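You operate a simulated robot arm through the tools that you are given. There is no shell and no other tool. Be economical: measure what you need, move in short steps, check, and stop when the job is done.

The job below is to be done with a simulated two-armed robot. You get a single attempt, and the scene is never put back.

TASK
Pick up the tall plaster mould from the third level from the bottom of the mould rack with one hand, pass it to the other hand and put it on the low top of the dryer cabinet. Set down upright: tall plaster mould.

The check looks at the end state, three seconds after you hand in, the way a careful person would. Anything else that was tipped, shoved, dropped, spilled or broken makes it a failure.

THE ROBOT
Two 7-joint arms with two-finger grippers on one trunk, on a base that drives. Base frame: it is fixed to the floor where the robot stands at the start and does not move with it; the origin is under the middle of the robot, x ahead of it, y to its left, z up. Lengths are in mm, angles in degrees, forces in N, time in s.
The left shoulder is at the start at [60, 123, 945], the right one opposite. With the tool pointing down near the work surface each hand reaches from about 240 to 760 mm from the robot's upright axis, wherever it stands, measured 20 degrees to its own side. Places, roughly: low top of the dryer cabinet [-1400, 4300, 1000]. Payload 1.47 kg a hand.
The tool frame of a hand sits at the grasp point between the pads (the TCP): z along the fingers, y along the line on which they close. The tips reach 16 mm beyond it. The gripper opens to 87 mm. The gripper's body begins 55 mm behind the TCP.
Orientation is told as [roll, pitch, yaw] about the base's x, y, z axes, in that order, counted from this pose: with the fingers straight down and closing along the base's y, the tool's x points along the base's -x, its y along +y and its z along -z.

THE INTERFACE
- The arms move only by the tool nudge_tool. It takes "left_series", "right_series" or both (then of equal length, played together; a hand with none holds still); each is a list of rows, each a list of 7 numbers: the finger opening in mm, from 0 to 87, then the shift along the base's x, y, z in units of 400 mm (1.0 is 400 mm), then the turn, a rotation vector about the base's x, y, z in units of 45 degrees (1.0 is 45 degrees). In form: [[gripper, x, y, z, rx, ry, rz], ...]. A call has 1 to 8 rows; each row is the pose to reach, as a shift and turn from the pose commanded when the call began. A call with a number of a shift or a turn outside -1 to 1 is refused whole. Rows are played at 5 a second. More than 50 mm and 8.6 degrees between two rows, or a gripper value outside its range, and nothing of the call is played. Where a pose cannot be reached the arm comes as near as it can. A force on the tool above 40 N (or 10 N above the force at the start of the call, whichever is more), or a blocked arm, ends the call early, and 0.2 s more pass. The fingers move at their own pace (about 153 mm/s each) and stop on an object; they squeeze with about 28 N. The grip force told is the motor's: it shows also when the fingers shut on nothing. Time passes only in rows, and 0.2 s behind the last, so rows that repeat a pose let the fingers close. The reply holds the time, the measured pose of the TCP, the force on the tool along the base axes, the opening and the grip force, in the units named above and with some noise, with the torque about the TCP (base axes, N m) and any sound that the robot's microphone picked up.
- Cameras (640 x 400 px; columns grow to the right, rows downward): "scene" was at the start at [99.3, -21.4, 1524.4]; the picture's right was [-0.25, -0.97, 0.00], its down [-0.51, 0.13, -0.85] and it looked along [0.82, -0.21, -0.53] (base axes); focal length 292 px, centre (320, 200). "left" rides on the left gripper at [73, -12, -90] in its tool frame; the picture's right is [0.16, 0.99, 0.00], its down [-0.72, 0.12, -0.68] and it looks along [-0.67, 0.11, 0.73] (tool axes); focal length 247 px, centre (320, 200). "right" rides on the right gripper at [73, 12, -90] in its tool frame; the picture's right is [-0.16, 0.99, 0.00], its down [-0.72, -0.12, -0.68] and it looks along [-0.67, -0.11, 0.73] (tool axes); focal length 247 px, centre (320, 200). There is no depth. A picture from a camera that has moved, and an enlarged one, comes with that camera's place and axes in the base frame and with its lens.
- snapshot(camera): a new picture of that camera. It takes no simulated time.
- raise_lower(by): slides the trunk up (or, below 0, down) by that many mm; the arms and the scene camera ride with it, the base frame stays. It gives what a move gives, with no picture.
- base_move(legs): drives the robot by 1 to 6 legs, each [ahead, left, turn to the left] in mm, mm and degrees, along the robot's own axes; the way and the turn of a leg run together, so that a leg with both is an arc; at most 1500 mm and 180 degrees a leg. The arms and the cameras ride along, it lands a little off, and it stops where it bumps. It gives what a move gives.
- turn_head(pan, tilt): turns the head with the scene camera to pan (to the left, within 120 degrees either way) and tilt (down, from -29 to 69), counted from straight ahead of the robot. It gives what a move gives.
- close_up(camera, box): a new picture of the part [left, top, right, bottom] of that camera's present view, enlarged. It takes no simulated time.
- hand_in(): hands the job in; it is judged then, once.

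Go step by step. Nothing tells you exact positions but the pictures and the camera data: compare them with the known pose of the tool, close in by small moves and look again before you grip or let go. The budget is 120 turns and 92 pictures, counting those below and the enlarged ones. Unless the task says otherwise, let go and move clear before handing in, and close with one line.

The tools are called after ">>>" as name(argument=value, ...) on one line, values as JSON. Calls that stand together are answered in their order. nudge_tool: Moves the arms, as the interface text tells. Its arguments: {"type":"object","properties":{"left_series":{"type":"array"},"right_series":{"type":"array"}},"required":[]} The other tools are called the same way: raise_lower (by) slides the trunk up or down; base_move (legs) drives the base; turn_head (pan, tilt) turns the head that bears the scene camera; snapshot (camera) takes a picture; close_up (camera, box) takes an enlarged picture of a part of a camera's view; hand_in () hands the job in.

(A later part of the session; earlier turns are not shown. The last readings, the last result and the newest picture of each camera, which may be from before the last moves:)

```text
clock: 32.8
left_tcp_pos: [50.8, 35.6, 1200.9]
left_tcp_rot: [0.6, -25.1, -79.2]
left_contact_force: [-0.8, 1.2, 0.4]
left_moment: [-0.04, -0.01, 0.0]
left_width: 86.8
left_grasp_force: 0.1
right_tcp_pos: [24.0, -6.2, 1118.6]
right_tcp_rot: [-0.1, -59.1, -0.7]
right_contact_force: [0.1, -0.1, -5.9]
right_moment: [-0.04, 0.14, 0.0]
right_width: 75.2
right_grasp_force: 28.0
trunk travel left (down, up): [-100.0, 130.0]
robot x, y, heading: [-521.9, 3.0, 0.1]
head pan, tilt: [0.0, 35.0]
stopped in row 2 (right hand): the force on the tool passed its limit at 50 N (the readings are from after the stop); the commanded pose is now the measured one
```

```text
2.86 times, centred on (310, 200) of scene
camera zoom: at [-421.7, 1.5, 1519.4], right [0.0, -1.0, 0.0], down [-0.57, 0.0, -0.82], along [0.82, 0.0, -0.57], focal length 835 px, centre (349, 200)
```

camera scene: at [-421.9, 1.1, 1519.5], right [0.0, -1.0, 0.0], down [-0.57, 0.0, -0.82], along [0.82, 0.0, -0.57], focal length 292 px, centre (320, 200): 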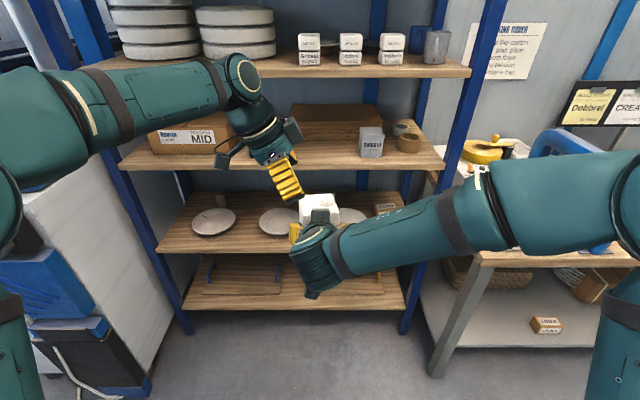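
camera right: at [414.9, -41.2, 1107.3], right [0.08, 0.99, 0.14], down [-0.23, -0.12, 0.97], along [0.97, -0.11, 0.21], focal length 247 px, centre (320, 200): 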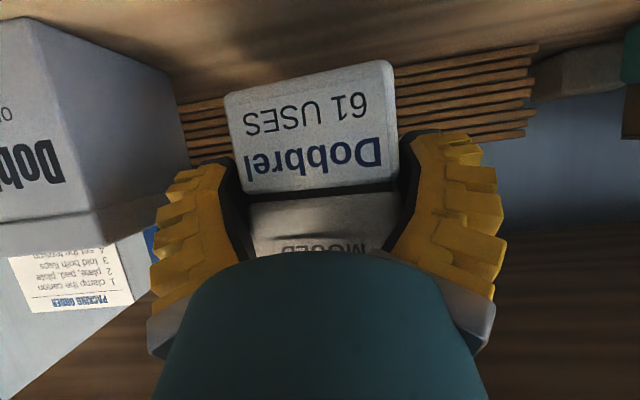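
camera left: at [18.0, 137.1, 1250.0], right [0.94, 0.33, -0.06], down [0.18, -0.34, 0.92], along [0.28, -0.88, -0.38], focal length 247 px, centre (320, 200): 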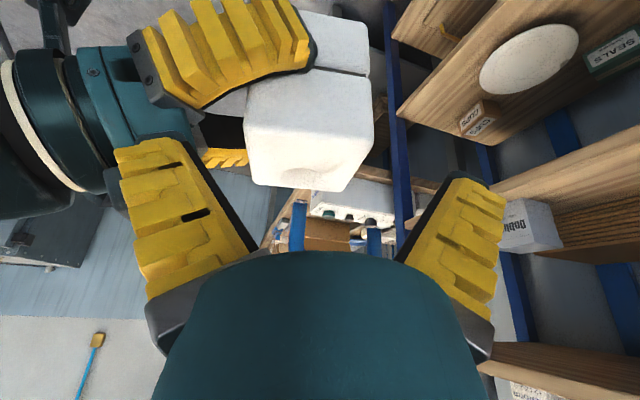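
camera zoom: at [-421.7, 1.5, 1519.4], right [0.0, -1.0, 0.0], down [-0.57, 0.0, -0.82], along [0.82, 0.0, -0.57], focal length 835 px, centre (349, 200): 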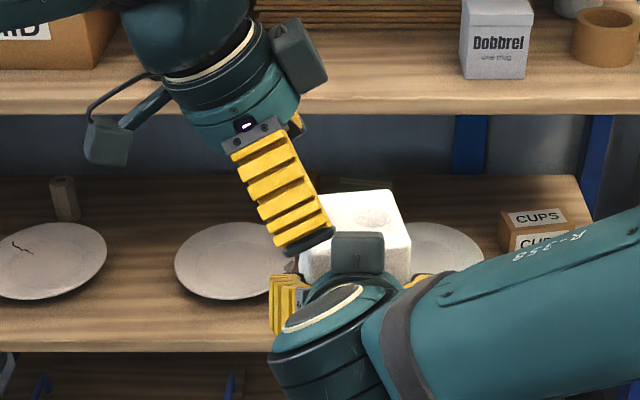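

The left near finger touched the right hand's sensor box and the move stopped; the mould is still held at 28 N. I'll back the left out and instead grip the two side faces on the far half, from above and leaning forward, well away from that box.

>>> nudge_tool(left_series=[[87, -0.0075, 0.047, 0.102, 0, 0, 0], [87, -0.015, 0.094, 0.204, 0, 0, 0], [87, -0.015, 0.094, 0.25, 0.1364, 0.0262, 0], [87, -0.015, 0.094, 0.3, 0.2728, 0.0525, 0], [87, -0.015, 0.094, 0.3, 0.4091, 0.0788, 0], [87, -0.015, 0.094, 0.3, 0.5455, 0.105, 0]])

>>> nudge_tool(left_series=[[87, 0.03, 0, 0, 0, 0, 0.15], [87, 0.06, 0, 0, 0, 0, 0.3], [87, 0.09, 0, 0, 0, 0, 0.45], [87, 0.12, 0, 0, 0, 0, 0.6], [87, 0.12, 0, 0, 0, 0, 0.75], [87, 0.12, 0, 0, 0, 0, 0.9], [87, 0.12, 0, 0, 0, 0, 1.0]])

>>> nudge_tool(left_series=[[87, 0, -0.03, 0, 0, 0, 0.15], [87, 0, -0.06, 0, 0, 0, 0.3], [87, 0, -0.09, 0, 0, 0, 0.45], [87, 0, -0.12, 0, 0, 0, 0.6], [87, 0, -0.15, 0, 0, 0, 0.75], [87, 0, -0.15, 0, 0, 0, 0.9], [87, 0, -0.15, 0, 0, 0, 1.0]])

>>> snapshot(camera="left")

>>> snapshot(camera="scene")

```text
clock: 34.2
left_tcp_pos: [45.8, 75.2, 1320.8]
left_tcp_rot: [0.5, -0.1, -79.0]
left_contact_force: [-0.8, -0.3, -0.5]
left_moment: [-0.02, -0.03, -0.01]
left_width: 86.9
left_grasp_force: 0.0
right_tcp_pos: [23.9, -6.1, 1119.4]
right_tcp_rot: [0.0, -59.0, -0.7]
right_contact_force: [0.0, 0.1, -6.4]
right_moment: [-0.02, 0.15, -0.01]
right_width: 75.3
right_grasp_force: 28.1
trunk travel left (down, up): [-100.0, 130.0]
robot x, y, heading: [-521.6, -0.3, 0.0]
head pan, tilt: [0.0, 35.0]
```

```text
clock: 35.8
left_tcp_pos: [92.6, 73.7, 1319.9]
left_tcp_rot: [0.5, -0.1, -34.1]
left_contact_force: [-0.4, -0.4, 0.3]
left_moment: [0.03, -0.02, 0.0]
left_width: 86.8
left_grasp_force: 0.1
right_tcp_pos: [24.4, -5.7, 1120.3]
right_tcp_rot: [-0.1, -59.1, -0.6]
right_contact_force: [-0.6, 0.1, -5.4]
right_moment: [-0.03, 0.11, 0.03]
right_width: 74.5
right_grasp_force: 28.3
trunk travel left (down, up): [-100.0, 130.0]
robot x, y, heading: [-522.7, -0.1, 0.2]
head pan, tilt: [0.0, 35.0]
```

```text
clock: 37.4
left_tcp_pos: [85.2, 18.4, 1316.0]
left_tcp_rot: [0.5, -0.5, 6.9]
left_contact_force: [0.1, -0.1, 0.4]
left_moment: [0.02, 0.03, 0.0]
left_width: 87.0
left_grasp_force: 0.1
left hand out of reach, approached as far as the arm can: row 4, 5, 6, 7
right_tcp_pos: [23.2, -5.6, 1120.9]
right_tcp_rot: [-0.1, -59.1, -0.7]
right_contact_force: [-0.2, 0.3, -5.5]
right_moment: [-0.04, 0.16, -0.02]
right_width: 74.3
right_grasp_force: 28.3
trunk travel left (down, up): [-100.0, 130.0]
robot x, y, heading: [-521.5, -1.6, 0.1]
head pan, tilt: [0.0, 35.0]
```

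```text
56 pictures are left
camera left: at [14.7, -3.3, 1404.4], right [-0.28, 0.96, 0.01], down [0.7, 0.2, 0.69], along [0.66, 0.19, -0.73], focal length 247 px, centre (320, 200)
```

left: 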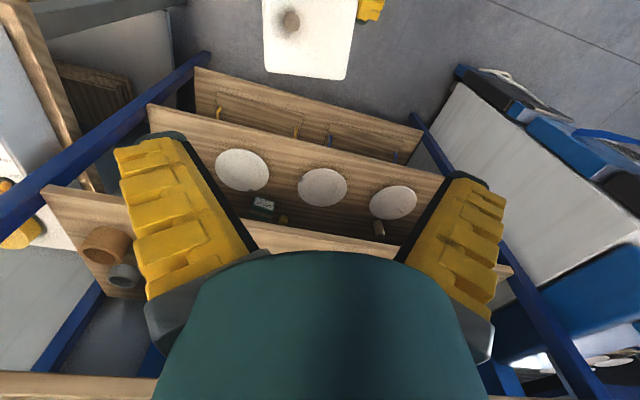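

```text
55 pictures are left
camera scene: at [-421.8, 1.6, 1519.4], right [0.0, -1.0, 0.0], down [-0.57, 0.0, -0.82], along [0.82, 0.0, -0.57], focal length 292 px, centre (320, 200)
```

scene: 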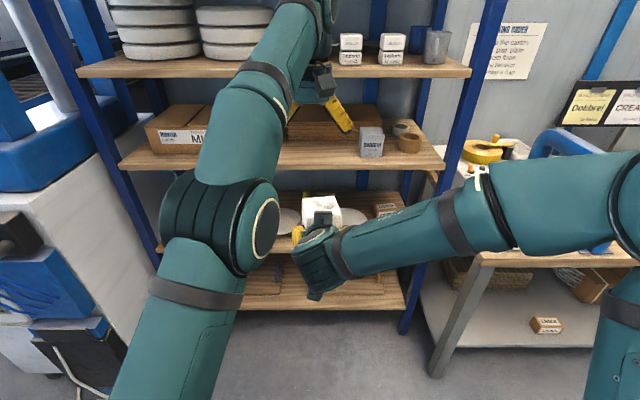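

The left arm was near its reach limit there. I bring both hands closer to the robot and more to the left.

>>> nudge_tool(right_series=[[50, -0.03, 0.03, 0, 0, 0, 0], [50, -0.06, 0.06, 0, 0, 0, 0], [50, -0.09, 0.09, 0, 0, 0, 0], [50, -0.12, 0.12, 0, 0, 0, 0], [50, -0.145, 0.14, 0, 0, 0, 0], [50, -0.145, 0.14, 0, 0, 0, 0]], left_series=[[87, -0.03, 0.03, 0, 0, 0, 0.01], [87, -0.06, 0.06, 0, 0, 0, 0.03], [87, -0.09, 0.09, 0, 0, 0, 0.05], [87, -0.11, 0.11, 0, 0, 0, 0.07], [87, -0.11, 0.11, 0, 0, 0, 0.09], [87, -0.11, 0.11, 0, 0, 0, 0.09]])

>>> snapshot(camera="left")

>>> snapshot(camera="scene")

```text
clock: 38.8
left_tcp_pos: [43.0, 61.7, 1317.0]
left_tcp_rot: [0.5, -0.3, 10.9]
left_contact_force: [-0.3, -0.3, -0.2]
left_moment: [-0.01, 0.01, 0.01]
left_width: 87.1
left_grasp_force: 0.0
right_tcp_pos: [-34.1, 50.7, 1121.0]
right_tcp_rot: [0.0, -59.1, -0.5]
right_contact_force: [-0.2, -0.8, -5.6]
right_moment: [-0.01, 0.17, 0.02]
right_width: 74.3
right_grasp_force: 28.4
trunk travel left (down, up): [-100.0, 130.0]
robot x, y, heading: [-523.5, -1.4, 0.1]
head pan, tilt: [0.0, 35.0]
```

```text
54 pictures are left
camera left: at [-27.0, 35.9, 1404.9], right [-0.34, 0.94, 0.01], down [0.69, 0.24, 0.69], along [0.64, 0.24, -0.73], focal length 247 px, centre (320, 200)
```

left: 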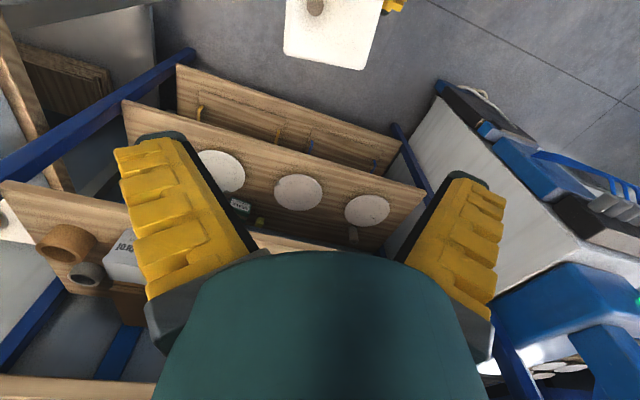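

```text
53 pictures are left
camera scene: at [-421.8, 1.5, 1519.4], right [0.0, -1.0, 0.0], down [-0.57, 0.0, -0.82], along [0.82, 0.0, -0.57], focal length 292 px, centre (320, 200)
```

scene: 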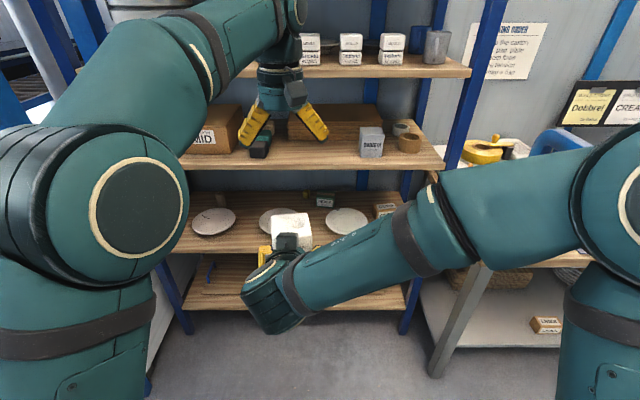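

The mould's far edge centre is at about (25, 61), its yaw about 9° and its centre near (-9, 55). I set the left hand to a 25° forward-leaning pre-grasp above the far half.

>>> nudge_tool(left_series=[[87, 0.0105, 0.0035, -0.064, -0.0241, 0.1368, 0], [87, 0.021, 0.007, -0.128, -0.0482, 0.2735, 0], [87, 0.031, 0.0105, -0.192, -0.0724, 0.4103, 0], [87, 0.0415, 0.014, -0.255, -0.0965, 0.547, 0], [87, 0.0415, 0.014, -0.255, -0.0965, 0.547, 0]])

>>> snapshot(camera="left")

>>> close_up(camera="scene", box=[220, 110, 360, 290])

```text
clock: 40.0
left_tcp_pos: [59.1, 65.6, 1213.5]
left_tcp_rot: [0.9, 24.7, 10.9]
left_contact_force: [-0.9, -0.3, 0.1]
left_moment: [-0.01, 0.0, 0.01]
left_width: 87.0
left_grasp_force: 0.1
right_tcp_pos: [-35.6, 51.5, 1120.1]
right_tcp_rot: [-0.1, -59.1, -0.6]
right_contact_force: [-0.3, -0.2, -5.5]
right_moment: [0.0, 0.15, 0.01]
right_width: 74.0
right_grasp_force: 28.3
trunk travel left (down, up): [-100.0, 130.0]
robot x, y, heading: [-520.1, 2.3, 0.1]
head pan, tilt: [0.0, 35.0]
```

```text
52 pictures are left
camera left: at [33.0, 48.4, 1325.6], right [-0.32, 0.94, 0.08], down [0.91, 0.28, 0.32], along [0.28, 0.17, -0.95], focal length 247 px, centre (320, 200)
```

left: 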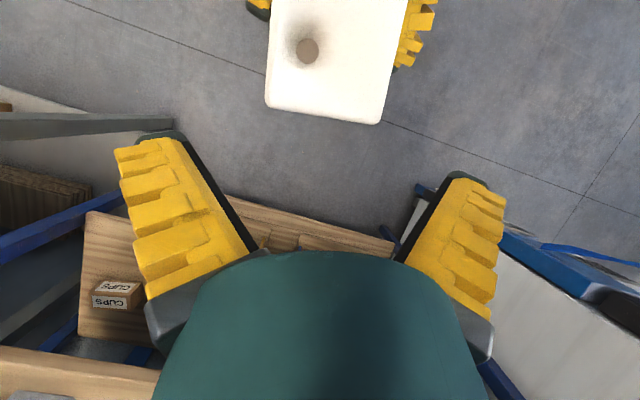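

```text
2.22 times, centred on (290, 200) of scene
camera zoom: at [-422.5, 1.5, 1519.5], right [0.0, -1.0, 0.0], down [-0.57, 0.0, -0.82], along [0.82, 0.0, -0.57], focal length 649 px, centre (387, 200)
```

zoom: 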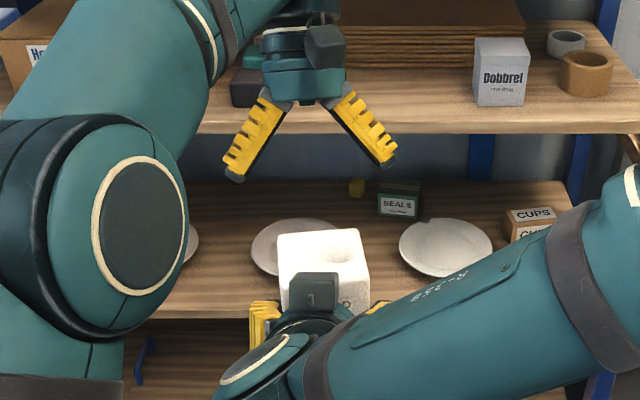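

The estimate holds: far edge centre (26, 61), yaw 10.7°. I descend along the finger axis to 60 %, and check.

>>> nudge_tool(left_series=[[87, -0.02, -0.003, -0.0448, 0, 0, 0], [87, -0.04, -0.007, -0.0895, 0, 0, 0], [87, -0.06, -0.01, -0.1342, 0, 0, 0], [87, -0.06, -0.01, -0.1342, 0, 0, 0]])

>>> snapshot(camera="left")

>>> close_up(camera="scene", box=[220, 110, 360, 290])

```text
clock: 41.0
left_tcp_pos: [36.4, 63.0, 1160.1]
left_tcp_rot: [0.8, 24.8, 11.0]
left_contact_force: [1.1, -0.6, -0.7]
left_moment: [0.02, 0.01, 0.0]
left_width: 86.9
left_grasp_force: 0.0
right_tcp_pos: [-34.4, 51.6, 1120.3]
right_tcp_rot: [-0.1, -59.1, -0.6]
right_contact_force: [-0.7, 0.0, -5.2]
right_moment: [0.01, 0.13, 0.0]
right_width: 74.1
right_grasp_force: 28.1
trunk travel left (down, up): [-100.0, 130.0]
robot x, y, heading: [-524.0, -1.2, -0.1]
head pan, tilt: [0.0, 35.0]
```

```text
50 pictures are left
camera left: at [9.8, 45.1, 1271.5], right [-0.32, 0.94, 0.08], down [0.91, 0.28, 0.32], along [0.28, 0.17, -0.94], focal length 247 px, centre (320, 200)
```

left: 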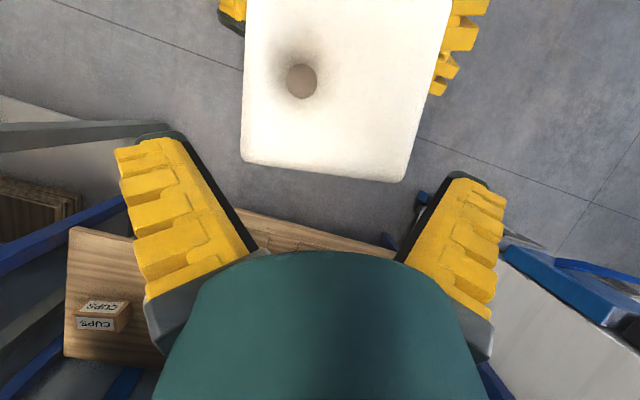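

```text
2.22 times, centred on (290, 200) of scene
camera zoom: at [-421.7, 1.6, 1519.4], right [0.0, -1.0, 0.0], down [-0.57, 0.0, -0.82], along [0.82, 0.0, -0.57], focal length 649 px, centre (387, 200)
```

zoom: 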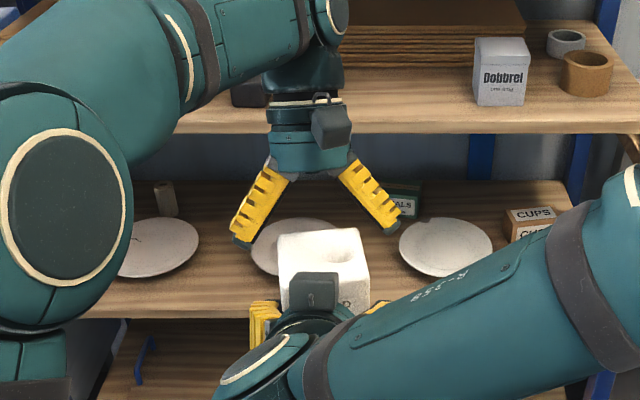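

The mould is centred between the left fingers. I finish the descent in small steps.

>>> nudge_tool(left_series=[[87, -0.0145, -0.003, -0.03, 0, 0, 0], [87, -0.029, -0.006, -0.06, 0, 0, 0], [87, -0.042, -0.008, -0.09, 0, 0, 0], [87, -0.042, -0.008, -0.09, 0, 0, 0]])

>>> snapshot(camera="left")

>>> close_up(camera="scene", box=[220, 150, 360, 270])

```text
clock: 42.0
left_tcp_pos: [18.7, 58.5, 1124.9]
left_tcp_rot: [1.0, 24.7, 11.0]
left_contact_force: [3.0, 1.7, 5.4]
left_moment: [-0.05, -0.05, -0.08]
left_width: 90.6
left_grasp_force: 9.3
right_tcp_pos: [-34.0, 50.2, 1120.5]
right_tcp_rot: [-0.1, -59.1, -0.7]
right_contact_force: [-1.5, -1.2, -10.2]
right_moment: [0.01, 0.43, -0.04]
right_width: 76.1
right_grasp_force: 27.8
trunk travel left (down, up): [-100.0, 130.0]
robot x, y, heading: [-523.3, 2.2, 0.0]
head pan, tilt: [0.0, 35.0]
```

```text
48 pictures are left
camera left: at [-7.7, 41.6, 1235.7], right [-0.32, 0.94, 0.08], down [0.91, 0.28, 0.32], along [0.28, 0.17, -0.95], focal length 247 px, centre (320, 200)
```

left: 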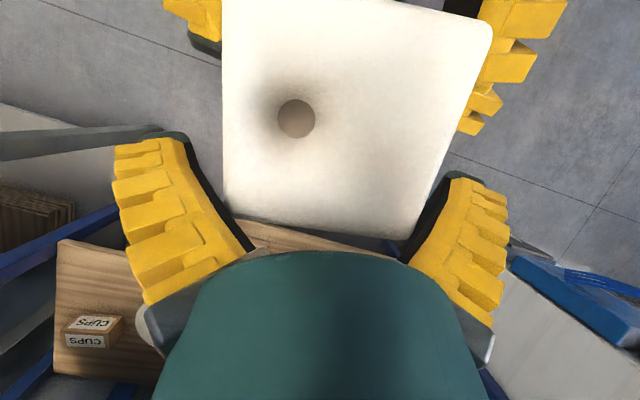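

```text
3.33 times, centred on (290, 210) of scene
camera zoom: at [-421.8, 1.6, 1519.5], right [0.0, -1.0, 0.0], down [-0.57, 0.0, -0.82], along [0.82, 0.0, -0.57], focal length 974 px, centre (420, 167)
```

zoom: 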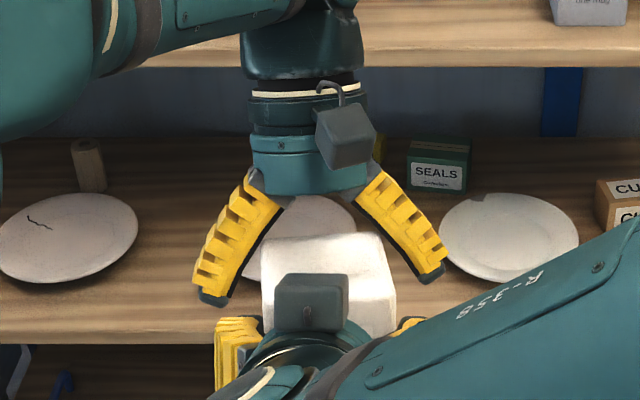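

The fingers taper inward near their base and are wedged on the mould's top edges, slightly too deep. I raise the left hand 18 mm straight up, then shift it 8 mm inward for a better pad contact.

>>> nudge_tool(left_series=[[87, 0, 0, 0.0225, 0, 0, 0], [87, 0, 0, 0.045, 0, 0, 0], [87, -0.01, -0.002, 0.045, 0, 0, 0], [87, -0.02, -0.004, 0.045, 0, 0, 0], [87, -0.02, -0.004, 0.045, 0, 0, 0]])

>>> snapshot(camera="left")

```text
clock: 43.2
left_tcp_pos: [11.0, 57.4, 1142.6]
left_tcp_rot: [0.9, 24.7, 11.0]
left_contact_force: [0.0, 0.7, 0.1]
left_moment: [0.03, -0.03, -0.01]
left_width: 86.9
left_grasp_force: 0.1
right_tcp_pos: [-33.2, 50.4, 1119.4]
right_tcp_rot: [-0.1, -59.1, -0.6]
right_contact_force: [0.2, 0.0, -5.9]
right_moment: [-0.04, 0.11, 0.02]
right_width: 75.6
right_grasp_force: 28.4
trunk travel left (down, up): [-100.0, 130.0]
robot x, y, heading: [-524.8, 0.8, -0.1]
head pan, tilt: [0.0, 35.0]
```

```text
46 pictures are left
camera left: at [-15.3, 40.5, 1253.6], right [-0.32, 0.94, 0.08], down [0.91, 0.28, 0.32], along [0.28, 0.17, -0.94], focal length 247 px, centre (320, 200)
```

left: 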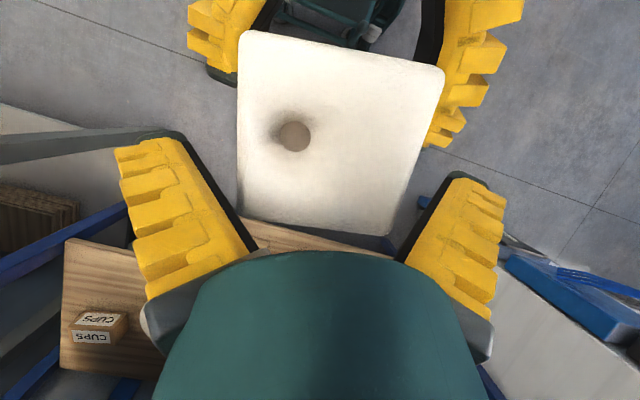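

Free of contact now, with both gripper fingers flanking the far half. Closing the left hand.

>>> nudge_tool(left_series=[[70, 0, 0, 0, 0, 0, 0], [55, 0, 0, 0, 0, 0, 0], [45, 0, 0, 0, 0, 0, 0], [45, 0, 0, 0, 0, 0, 0]])

>>> snapshot(camera="left")

>>> close_up(camera="scene", box=[220, 150, 360, 270])

```text
clock: 44.2
left_tcp_pos: [11.5, 56.9, 1143.7]
left_tcp_rot: [0.9, 24.7, 10.9]
left_contact_force: [0.5, -1.5, 2.6]
left_moment: [-0.03, 0.11, 0.15]
left_width: 76.5
left_grasp_force: 28.0
right_tcp_pos: [-33.6, 51.3, 1119.9]
right_tcp_rot: [-0.1, -59.1, -0.6]
right_contact_force: [-0.3, 1.4, -9.2]
right_moment: [0.02, 0.09, -0.11]
right_width: 75.9
right_grasp_force: 27.8
trunk travel left (down, up): [-100.0, 130.0]
robot x, y, heading: [-523.7, 0.7, 0.2]
head pan, tilt: [0.0, 35.0]
```

```text
45 pictures are left
camera left: at [-15.3, 40.6, 1253.6], right [-0.32, 0.94, 0.08], down [0.91, 0.28, 0.32], along [0.28, 0.17, -0.94], focal length 247 px, centre (320, 200)
```

left: 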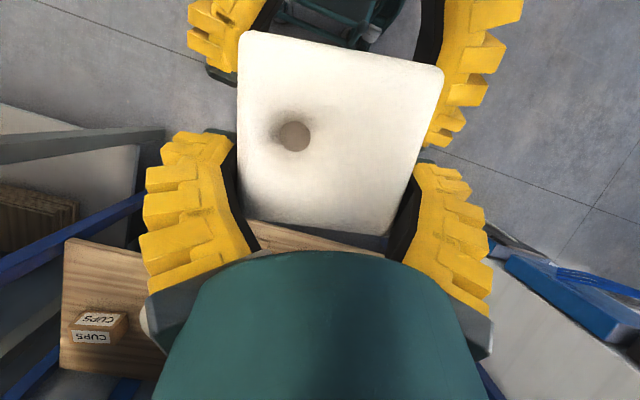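

```text
3.33 times, centred on (290, 210) of scene
camera zoom: at [-421.8, 1.6, 1519.4], right [0.0, -1.0, 0.0], down [-0.57, 0.0, -0.82], along [0.82, 0.0, -0.57], focal length 974 px, centre (420, 167)
```

zoom: 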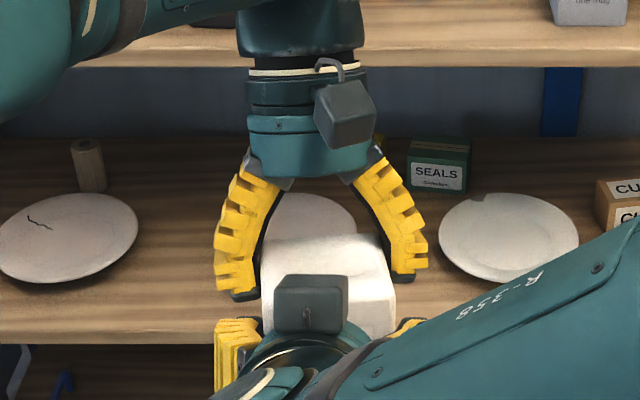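

The left holds at 28 N. I open the right slowly and watch the left take the weight.

>>> nudge_tool(right_series=[[78, 0, 0, 0, 0, 0, 0], [82, 0, 0, 0, 0, 0, 0], [87, 0, 0, 0, 0, 0, 0], [87, 0, 0, 0, 0, 0, 0]], left_series=[[45, 0, 0, 0, 0, 0, 0], [45, 0, 0, 0, 0, 0, 0], [45, 0, 0, 0, 0, 0, 0], [45, 0, 0, 0, 0, 0, 0]])

>>> snapshot(camera="left")

>>> snapshot(camera="right")

```text
clock: 45.2
left_tcp_pos: [10.6, 59.0, 1143.4]
left_tcp_rot: [1.0, 24.7, 11.0]
left_contact_force: [0.2, -0.4, -5.0]
left_moment: [0.03, -0.15, 0.01]
left_width: 73.5
left_grasp_force: 27.9
right_tcp_pos: [-34.4, 50.9, 1119.3]
right_tcp_rot: [-0.1, -59.1, -0.6]
right_contact_force: [-0.2, 0.0, -0.1]
right_moment: [0.0, -0.01, 0.0]
right_width: 87.3
right_grasp_force: 0.1
trunk travel left (down, up): [-100.0, 130.0]
robot x, y, heading: [-519.5, -0.8, -0.2]
head pan, tilt: [0.0, 35.0]
```

```text
43 pictures are left
camera left: at [-15.3, 40.6, 1253.5], right [-0.32, 0.94, 0.08], down [0.91, 0.28, 0.32], along [0.28, 0.18, -0.94], focal length 247 px, centre (320, 200)
```

left: 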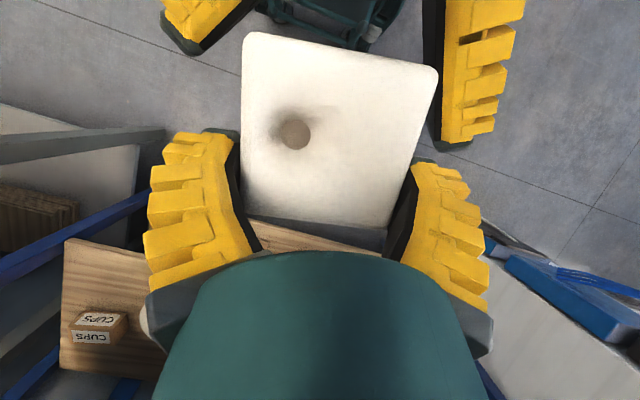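

```text
42 pictures are left
camera right: at [-148.5, 63.9, 1103.1], right [0.09, 0.99, 0.13], down [-0.21, -0.11, 0.97], along [0.97, -0.12, 0.2], focal length 247 px, centre (320, 200)
```

right: 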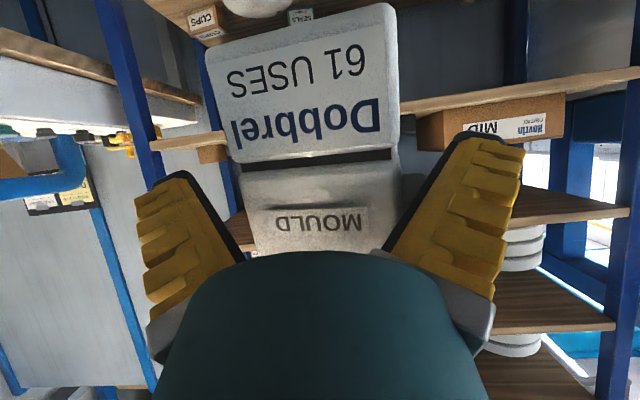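

The handover worked: the left carries 5 N and the right is empty. I separate the hands along x, then move the right off to its own side.

>>> nudge_tool(right_series=[[87, -0.03, 0, 0, 0, 0, 0], [87, -0.06, 0, 0, 0, 0, 0], [87, -0.09, 0, 0, 0, 0, 0], [87, -0.12, 0, 0, 0, 0, 0], [87, -0.12, -0.1, 0, 0, 0, 0], [87, -0.12, -0.2, 0, 0, 0, 0], [87, -0.1, -0.3, 0, 0, 0, 0], [87, -0.08, -0.4, 0, 0, 0, 0]], left_series=[[45, 0.03, 0, 0, 0, 0, 0], [45, 0.06, 0, 0, 0, 0, 0], [45, 0.09, 0, 0, 0, 0, 0], [45, 0.12, 0, 0, 0, 0, 0], [45, 0.12, 0, 0, 0, 0, 0], [45, 0.12, 0, 0, 0, 0, 0], [45, 0.12, 0, 0, 0, 0, 0], [45, 0.12, 0, 0, 0, 0, 0]])

>>> snapshot(camera="scene")

>>> snapshot(camera="right")

```text
clock: 47.0
left_tcp_pos: [58.5, 57.2, 1141.8]
left_tcp_rot: [0.9, 24.7, 11.0]
left_contact_force: [-1.0, -0.4, -4.9]
left_moment: [-0.01, -0.12, 0.0]
left_width: 73.3
left_grasp_force: 28.3
right_tcp_pos: [-63.3, -107.8, 1122.2]
right_tcp_rot: [-0.1, -59.0, -0.6]
right_contact_force: [0.3, 0.4, -0.9]
right_moment: [0.01, 0.04, 0.03]
right_width: 87.0
right_grasp_force: 0.0
right hand out of reach, approached as far as the arm can: row 8
trunk travel left (down, up): [-100.0, 130.0]
robot x, y, heading: [-523.6, -2.3, 0.1]
head pan, tilt: [0.0, 35.0]
```

```text
41 pictures are left
camera scene: at [-422.1, 1.0, 1519.5], right [0.0, -1.0, 0.0], down [-0.57, 0.0, -0.82], along [0.82, 0.0, -0.57], focal length 292 px, centre (320, 200)
```

scene: 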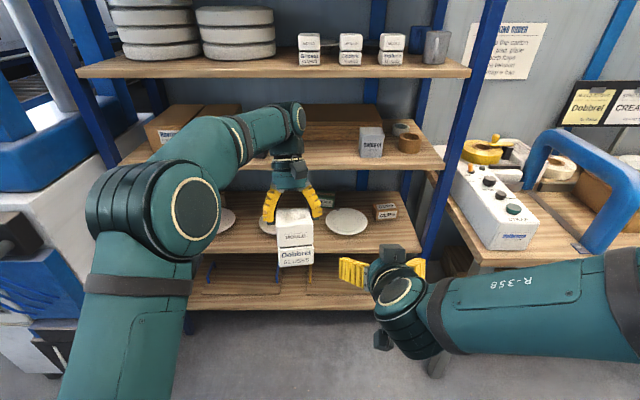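

```text
40 pictures are left
camera right: at [-177.8, -95.2, 1105.0], right [0.09, 0.99, 0.13], down [-0.21, -0.11, 0.97], along [0.97, -0.12, 0.2], focal length 247 px, centre (320, 200)
```

right: 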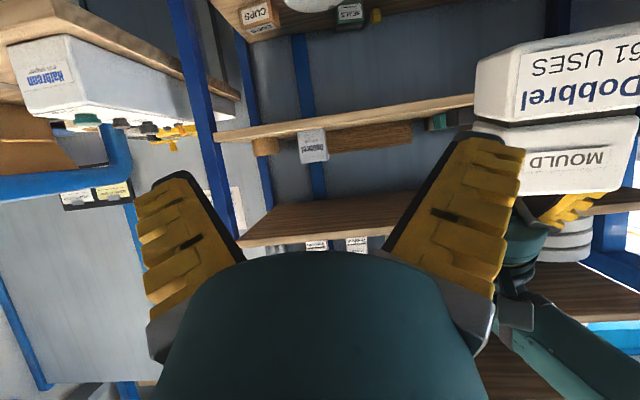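

Mould is upright in the left hand, right hand free. Now I tuck the left in, back away, and turn to scout the route around the floor frame, stand and fence to the dryer.

>>> nudge_tool(left_series=[[45, -0.05, 0.02, 0.02, 0, 0, 0], [45, -0.1, 0.04, 0.04, 0, 0, 0], [45, -0.15, 0.06, 0.06, 0, 0, 0], [45, -0.2, 0.08, 0.08, 0, 0, 0], [45, -0.2, 0.08, 0.08, 0, 0, 0]])

>>> base_move(legs=[[-350, 0, 0], [0, 0, 90], [0, 0, 40]])

>>> turn_head(pan=0, tilt=15)

>>> snapshot(camera="scene")

```text
clock: 48.2
left_tcp_pos: [-21.7, 90.1, 1174.0]
left_tcp_rot: [0.8, 24.7, 11.1]
left_contact_force: [0.5, 0.0, -4.6]
left_moment: [0.0, -0.14, -0.04]
left_width: 73.5
left_grasp_force: 28.1
right_tcp_pos: [-63.5, -108.3, 1122.0]
right_tcp_rot: [-0.1, -59.0, -0.6]
right_contact_force: [-0.2, -0.2, 0.8]
right_moment: [-0.01, -0.03, 0.0]
right_width: 86.7
right_grasp_force: 0.0
trunk travel left (down, up): [-100.0, 130.0]
robot x, y, heading: [-522.1, -3.5, -0.1]
head pan, tilt: [0.0, 35.0]
```

```text
clock: 56.2
left_tcp_pos: [-1270.0, 329.4, 1173.8]
left_tcp_rot: [0.9, 24.7, 140.9]
left_contact_force: [0.6, 0.6, -5.7]
left_moment: [0.09, 0.07, 0.0]
left_width: 73.4
left_grasp_force: 27.2
right_tcp_pos: [-1090.9, 423.0, 1122.1]
right_tcp_rot: [0.0, -58.9, 129.3]
right_contact_force: [-1.0, 0.2, 0.5]
right_moment: [0.01, 0.03, -0.01]
right_width: 86.8
right_grasp_force: 0.2
trunk travel left (down, up): [-100.0, 130.0]
robot x, y, heading: [-877.1, 3.6, 129.6]
head pan, tilt: [0.0, 35.0]
```

```text
clock: 57.0
left_tcp_pos: [-1268.9, 328.2, 1174.0]
left_tcp_rot: [0.9, 24.6, 140.8]
left_contact_force: [0.1, 0.4, -4.7]
left_moment: [0.09, 0.12, -0.01]
left_width: 73.2
left_grasp_force: 27.9
right_tcp_pos: [-1090.9, 423.9, 1122.5]
right_tcp_rot: [-0.2, -59.1, 129.2]
right_contact_force: [0.0, 0.4, 1.0]
right_moment: [0.01, 0.02, 0.0]
right_width: 87.1
right_grasp_force: 0.0
trunk travel left (down, up): [-100.0, 130.0]
robot x, y, heading: [-882.0, 1.6, 129.8]
head pan, tilt: [0.0, 15.0]
```

```text
39 pictures are left
camera scene: at [-943.8, 81.9, 1551.4], right [0.77, 0.64, 0.0], down [0.17, -0.2, -0.97], along [-0.62, 0.74, -0.26], focal length 292 px, centre (320, 200)
```

scene: 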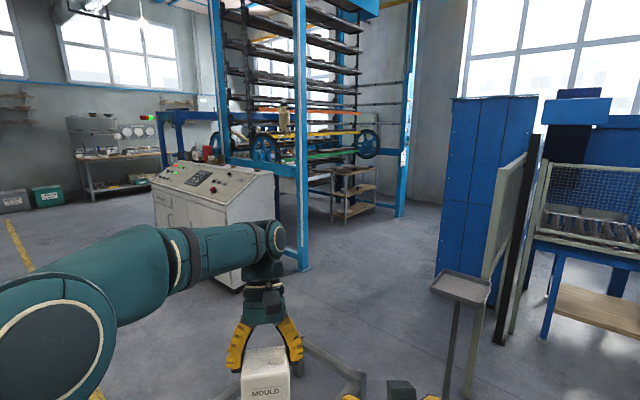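

The dryer spot is hidden behind the tall blue lockers at right. I look lower to map the floor frame before choosing the path.

>>> turn_head(pan=25, tilt=38)

>>> snapshot(camera="scene")

>>> turn_head(pan=-22, tilt=38)

>>> snapshot(camera="scene")

```text
clock: 57.9
left_tcp_pos: [-1269.7, 328.7, 1174.2]
left_tcp_rot: [0.9, 24.7, 140.7]
left_contact_force: [0.8, 0.3, -5.4]
left_moment: [0.07, 0.09, 0.01]
left_width: 73.4
left_grasp_force: 27.5
right_tcp_pos: [-1090.1, 423.4, 1122.4]
right_tcp_rot: [-0.1, -59.0, 129.2]
right_contact_force: [0.1, -0.1, 0.3]
right_moment: [0.01, 0.01, 0.01]
right_width: 87.0
right_grasp_force: 0.1
trunk travel left (down, up): [-100.0, 130.0]
robot x, y, heading: [-879.7, 2.9, 129.9]
head pan, tilt: [25.0, 38.0]
```

```text
38 pictures are left
camera scene: at [-962.1, 47.0, 1514.9], right [0.43, 0.9, 0.0], down [0.56, -0.26, -0.79], along [-0.71, 0.34, -0.62], focal length 292 px, centre (320, 200)
```

scene: 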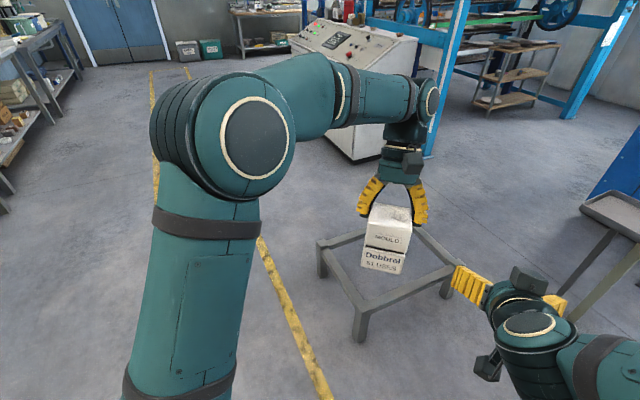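

```text
clock: 59.1
left_tcp_pos: [-1269.9, 329.7, 1174.0]
left_tcp_rot: [1.0, 24.6, 140.8]
left_contact_force: [0.2, -0.2, -5.6]
left_moment: [0.04, 0.09, 0.0]
left_width: 73.5
left_grasp_force: 27.6
right_tcp_pos: [-1091.0, 423.8, 1123.0]
right_tcp_rot: [-0.1, -58.9, 129.2]
right_contact_force: [0.3, 0.3, -0.3]
right_moment: [-0.02, 0.0, -0.02]
right_width: 87.2
right_grasp_force: 0.0
trunk travel left (down, up): [-100.0, 130.0]
robot x, y, heading: [-882.3, 0.8, 129.7]
head pan, tilt: [-22.0, 38.0]
```

```text
37 pictures are left
camera scene: at [-910.4, 92.3, 1514.9], right [0.95, 0.31, 0.0], down [0.19, -0.59, -0.79], along [-0.24, 0.75, -0.62], focal length 292 px, centre (320, 200)
```

scene: 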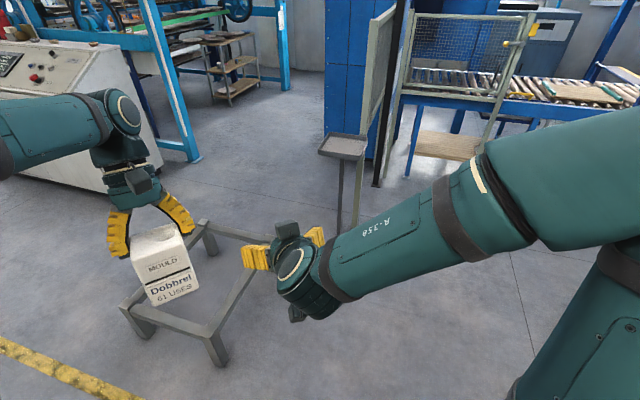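

The floor frame covers about x -1990…-1540, y 550…1150, so I pass on its near and left side: along y≈-150 to x≈-2560, then head +y.

>>> base_move(legs=[[0, 0, 50], [1500, 150, 0], [180, 0, 0], [0, 0, -90], [1300, 0, 0]])

>>> turn_head(pan=-25, tilt=15)

>>> snapshot(camera="scene")

```text
refused: leg 2 is longer than a leg can be; nothing moved
```

```text
clock: 59.9
left_tcp_pos: [-1269.5, 331.0, 1175.2]
left_tcp_rot: [0.8, 24.7, 140.9]
left_contact_force: [-0.2, 0.3, -6.0]
left_moment: [0.09, 0.08, -0.01]
left_width: 73.4
left_grasp_force: 28.2
right_tcp_pos: [-1091.0, 424.0, 1122.2]
right_tcp_rot: [0.0, -59.0, 129.1]
right_contact_force: [0.1, 0.2, -0.6]
right_moment: [0.0, -0.03, -0.01]
right_width: 87.0
right_grasp_force: 0.1
trunk travel left (down, up): [-100.0, 130.0]
robot x, y, heading: [-880.9, 0.1, 129.8]
head pan, tilt: [-25.0, 15.0]
```

```text
36 pictures are left
camera scene: at [-907.8, 100.5, 1551.4], right [0.97, 0.25, 0.0], down [0.07, -0.25, -0.97], along [-0.25, 0.93, -0.26], focal length 292 px, centre (320, 200)
```

scene: 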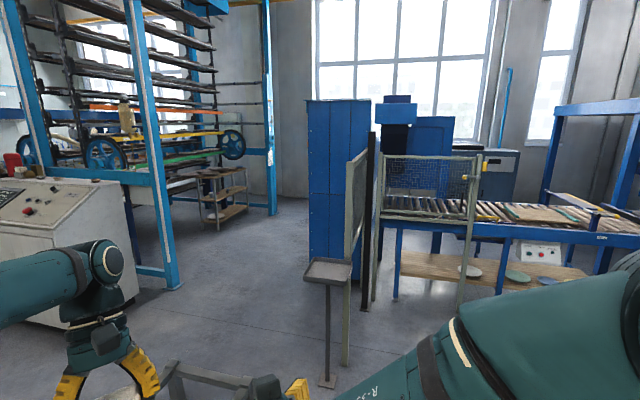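

The leg was just over the length limit, so nothing moved. I repeat with shorter legs.

>>> base_move(legs=[[0, 0, 50], [1000, 150, 0], [680, 0, 0], [0, 0, -90], [1300, 0, 0]])

>>> snapshot(camera="scene")

```text
clock: 80.7
left_tcp_pos: [-2629.7, 1653.8, 1174.5]
left_tcp_rot: [0.8, 24.7, 100.8]
left_contact_force: [-0.3, 0.2, -6.3]
left_moment: [0.07, 0.0, 0.01]
left_width: 73.1
left_grasp_force: 28.4
right_tcp_pos: [-2431.1, 1612.0, 1121.7]
right_tcp_rot: [-0.1, -59.0, 89.3]
right_contact_force: [0.2, 0.3, -0.1]
right_moment: [-0.02, 0.02, -0.02]
right_width: 87.1
right_grasp_force: 0.1
trunk travel left (down, up): [-100.0, 130.0]
robot x, y, heading: [-2540.1, 1148.9, 89.8]
head pan, tilt: [-25.0, 15.0]
```

```text
35 pictures are left
camera scene: at [-2498.6, 1248.6, 1551.4], right [0.9, -0.43, 0.0], down [-0.11, -0.23, -0.97], along [0.41, 0.87, -0.26], focal length 292 px, centre (320, 200)
```

scene: 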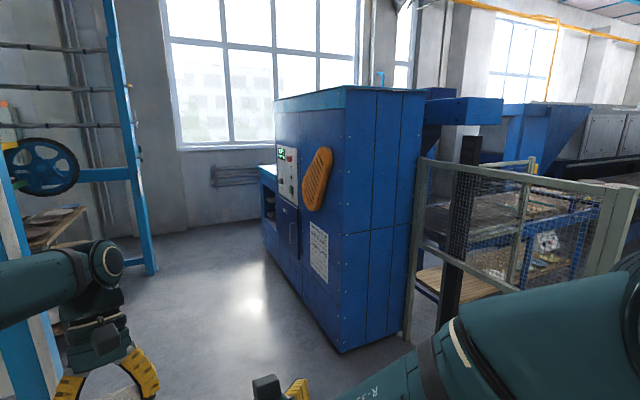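

Now I see it: the blue dryer cabinet with a tall part and a low top at its far end, reachable from its left side. I drive forward and look again.

>>> base_move(legs=[[1000, 0, 0], [1000, 0, 0]])

>>> turn_head(pan=-40, tilt=25)

>>> snapshot(camera="scene")

```text
clock: 90.6
left_tcp_pos: [-2637.9, 3640.0, 1174.8]
left_tcp_rot: [0.9, 24.7, 101.1]
left_contact_force: [-0.7, 0.0, -5.7]
left_moment: [0.12, 0.01, -0.03]
left_width: 73.2
left_grasp_force: 28.2
right_tcp_pos: [-2440.9, 3596.7, 1120.9]
right_tcp_rot: [-0.1, -59.0, 89.3]
right_contact_force: [-0.5, -0.6, -0.5]
right_moment: [0.0, -0.01, 0.01]
right_width: 86.9
right_grasp_force: 0.1
trunk travel left (down, up): [-100.0, 130.0]
robot x, y, heading: [-2548.8, 3142.3, 90.3]
head pan, tilt: [-25.0, 15.0]
```

```text
clock: 91.3
left_tcp_pos: [-2638.5, 3639.6, 1173.9]
left_tcp_rot: [0.9, 24.6, 100.9]
left_contact_force: [-0.1, -0.6, -5.5]
left_moment: [0.12, 0.01, -0.01]
left_width: 73.1
left_grasp_force: 27.9
right_tcp_pos: [-2441.4, 3597.7, 1122.0]
right_tcp_rot: [-0.1, -58.9, 89.4]
right_contact_force: [0.6, -0.4, 0.3]
right_moment: [-0.03, -0.03, 0.01]
right_width: 87.1
right_grasp_force: 0.1
trunk travel left (down, up): [-100.0, 130.0]
robot x, y, heading: [-2550.5, 3137.1, 90.0]
head pan, tilt: [-40.0, 25.0]
```

```text
34 pictures are left
camera scene: at [-2487.3, 3220.0, 1535.3], right [0.77, -0.64, 0.0], down [-0.27, -0.32, -0.91], along [0.58, 0.69, -0.42], focal length 292 px, centre (320, 200)
```

scene: 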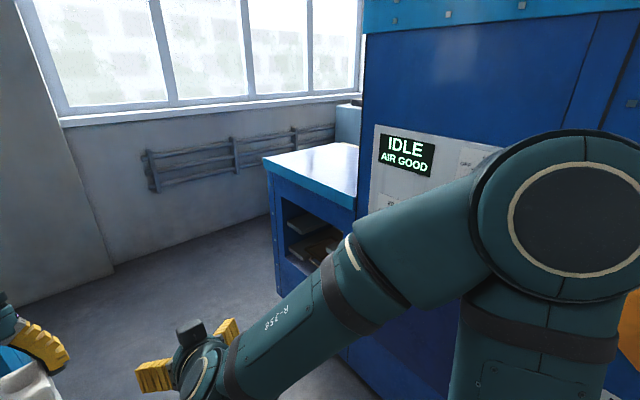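

The low top spans about x -1680…-1100, y 3970…4690 at z≈1000, and it looks empty. I turn to face it, slide left to align, and approach part way.

>>> base_move(legs=[[0, 0, -90], [0, 1130, 0], [280, 0, 0]])

>>> turn_head(pan=0, tilt=30)

>>> snapshot(camera="scene")

>>> snapshot(camera="right")

```text
clock: 106.8
left_tcp_pos: [-1792.9, 4360.6, 1174.3]
left_tcp_rot: [1.0, 24.9, 11.5]
left_contact_force: [-0.6, 0.4, -5.5]
left_moment: [0.03, -0.11, -0.01]
left_width: 72.7
left_grasp_force: 28.0
right_tcp_pos: [-1831.7, 4162.2, 1120.7]
right_tcp_rot: [-0.1, -59.0, -0.1]
right_contact_force: [1.2, 0.5, -0.1]
right_moment: [0.02, -0.01, 0.0]
right_width: 86.7
right_grasp_force: 0.0
trunk travel left (down, up): [-100.0, 130.0]
robot x, y, heading: [-2286.7, 4267.2, 0.5]
head pan, tilt: [-40.0, 25.0]
```

```text
clock: 107.9
left_tcp_pos: [-1793.2, 4360.2, 1174.8]
left_tcp_rot: [0.9, 24.7, 11.6]
left_contact_force: [0.5, -0.6, -5.9]
left_moment: [0.0, -0.1, 0.01]
left_width: 72.8
left_grasp_force: 28.0
right_tcp_pos: [-1833.5, 4163.6, 1123.4]
right_tcp_rot: [-0.2, -59.1, -0.2]
right_contact_force: [-1.5, -0.9, 0.1]
right_moment: [-0.01, -0.03, 0.02]
right_width: 87.1
right_grasp_force: 0.1
trunk travel left (down, up): [-100.0, 130.0]
robot x, y, heading: [-2293.4, 4263.1, 0.5]
head pan, tilt: [0.0, 30.0]
```

```text
33 pictures are left
camera scene: at [-2190.6, 4268.5, 1527.3], right [0.01, -1.0, 0.0], down [-0.5, 0.0, -0.87], along [0.87, 0.01, -0.5], focal length 292 px, centre (320, 200)
```

scene: 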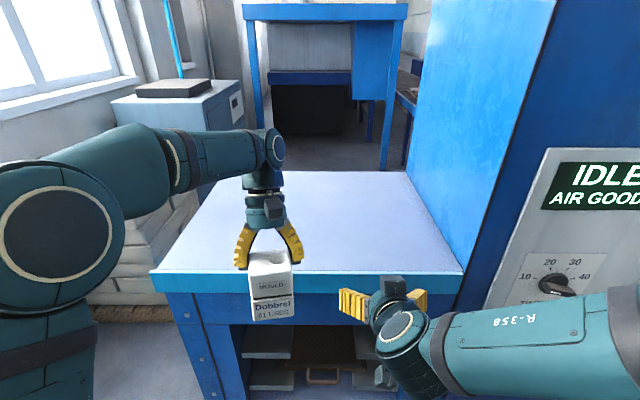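

```text
32 pictures are left
camera right: at [-1947.6, 4174.9, 1105.2], right [0.08, 0.99, 0.13], down [-0.21, -0.11, 0.97], along [0.97, -0.11, 0.2], focal length 247 px, centre (320, 200)
```

right: 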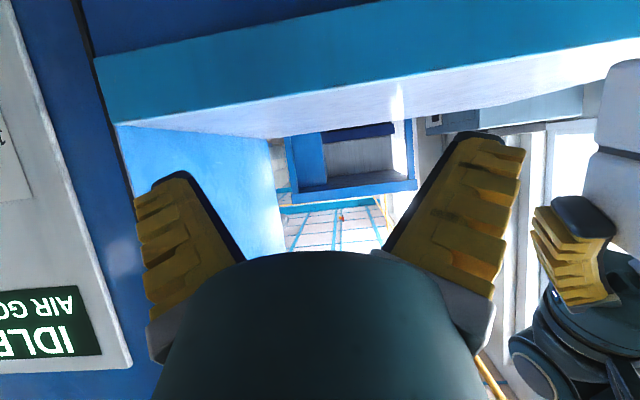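

The top edge triangulates to x≈-1695, z≈1050, and the mould's base is now near z 1106. I lift the right hand for clearance and drive 200 mm forward.

>>> nudge_tool(right_series=[[87, 0, -0.03, 0.08, 0, 0, 0], [87, 0, -0.06, 0.16, 0, 0, 0], [87, 0, -0.06, 0.2, 0, 0, 0]], left_series=[[45, 0, 0, 0.02, 0, 0, 0], [45, 0, 0, 0.04, 0, 0, 0], [45, 0, 0, 0.05, 0, 0, 0]])

>>> base_move(legs=[[200, 0, 0]])

>>> snapshot(camera="scene")

>>> snapshot(camera="left")

```text
clock: 108.7
left_tcp_pos: [-1793.5, 4360.2, 1195.7]
left_tcp_rot: [0.9, 24.6, 11.5]
left_contact_force: [0.1, -0.8, -4.9]
left_moment: [0.01, -0.14, -0.02]
left_width: 72.7
left_grasp_force: 27.6
right_tcp_pos: [-1834.8, 4138.7, 1201.7]
right_tcp_rot: [-0.1, -59.0, -0.1]
right_contact_force: [0.1, 0.2, 0.2]
right_moment: [-0.05, -0.01, 0.0]
right_width: 87.2
right_grasp_force: 0.0
trunk travel left (down, up): [-100.0, 130.0]
robot x, y, heading: [-2297.3, 4267.4, 0.1]
head pan, tilt: [0.0, 30.0]
```

```text
clock: 110.3
left_tcp_pos: [-1594.8, 4361.2, 1193.2]
left_tcp_rot: [0.9, 24.8, 11.5]
left_contact_force: [0.8, 0.5, -5.8]
left_moment: [0.01, -0.07, -0.01]
left_width: 72.9
left_grasp_force: 28.0
right_tcp_pos: [-1634.3, 4139.4, 1201.6]
right_tcp_rot: [-0.1, -59.0, -0.1]
right_contact_force: [0.9, 1.0, -0.6]
right_moment: [-0.03, -0.01, 0.0]
right_width: 86.9
right_grasp_force: 0.0
trunk travel left (down, up): [-100.0, 130.0]
robot x, y, heading: [-2094.7, 4272.5, 0.4]
head pan, tilt: [0.0, 30.0]
```

```text
31 pictures are left
camera scene: at [-1990.3, 4270.4, 1527.2], right [0.01, -1.0, 0.0], down [-0.5, 0.0, -0.87], along [0.87, 0.01, -0.5], focal length 292 px, centre (320, 200)
```

scene: 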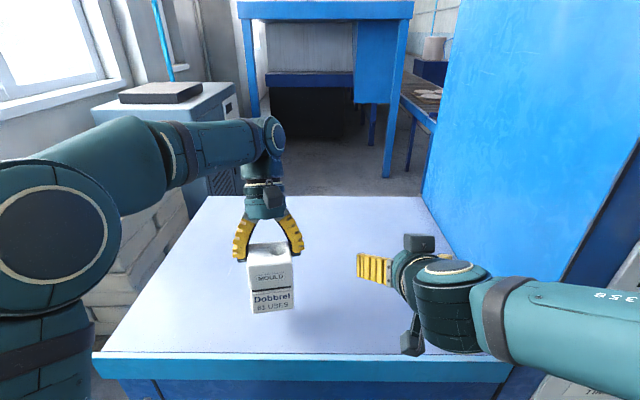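

```text
30 pictures are left
camera left: at [-1620.1, 4344.3, 1305.1], right [-0.33, 0.94, 0.08], down [0.9, 0.29, 0.32], along [0.27, 0.18, -0.95], focal length 247 px, centre (320, 200)
```

left: 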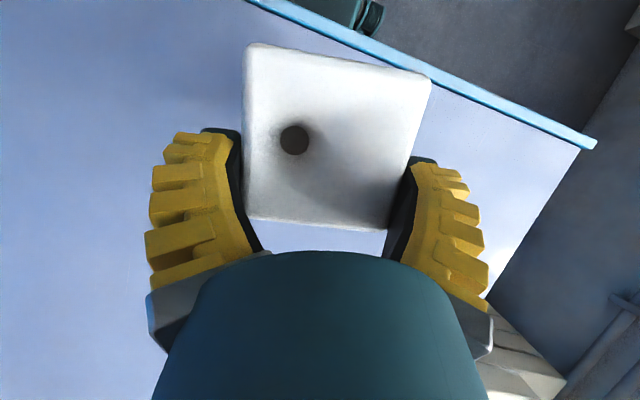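

We're over the top. I check the mould's tilt up close before lowering.

>>> close_up(camera="scene", box=[210, 200, 330, 330])

>>> close_up(camera="left", box=[200, 20, 460, 240])

```text
3.08 times, centred on (270, 265) of scene
camera zoom: at [-1990.3, 4270.4, 1527.2], right [0.01, -1.0, 0.0], down [-0.5, 0.0, -0.87], along [0.87, 0.01, -0.5], focal length 899 px, centre (474, 0)
```

zoom: 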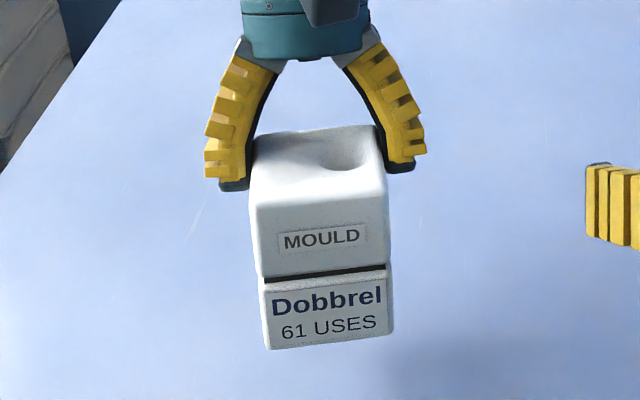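

```text
1.82 times, centred on (330, 130) of left
camera zoom: at [-1620.1, 4344.3, 1305.1], right [-0.33, 0.94, 0.08], down [0.9, 0.29, 0.32], along [0.27, 0.18, -0.95], focal length 449 px, centre (302, 327)
```

zoom: 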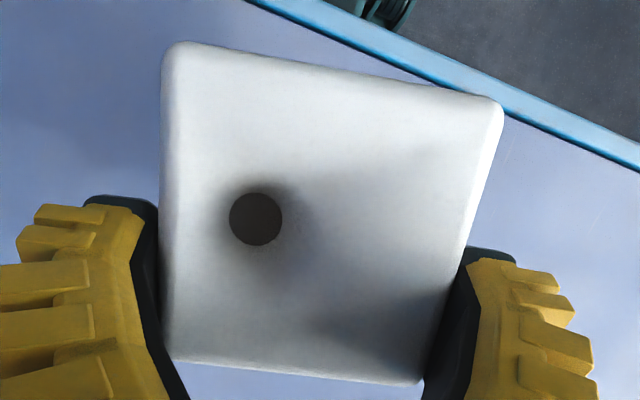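

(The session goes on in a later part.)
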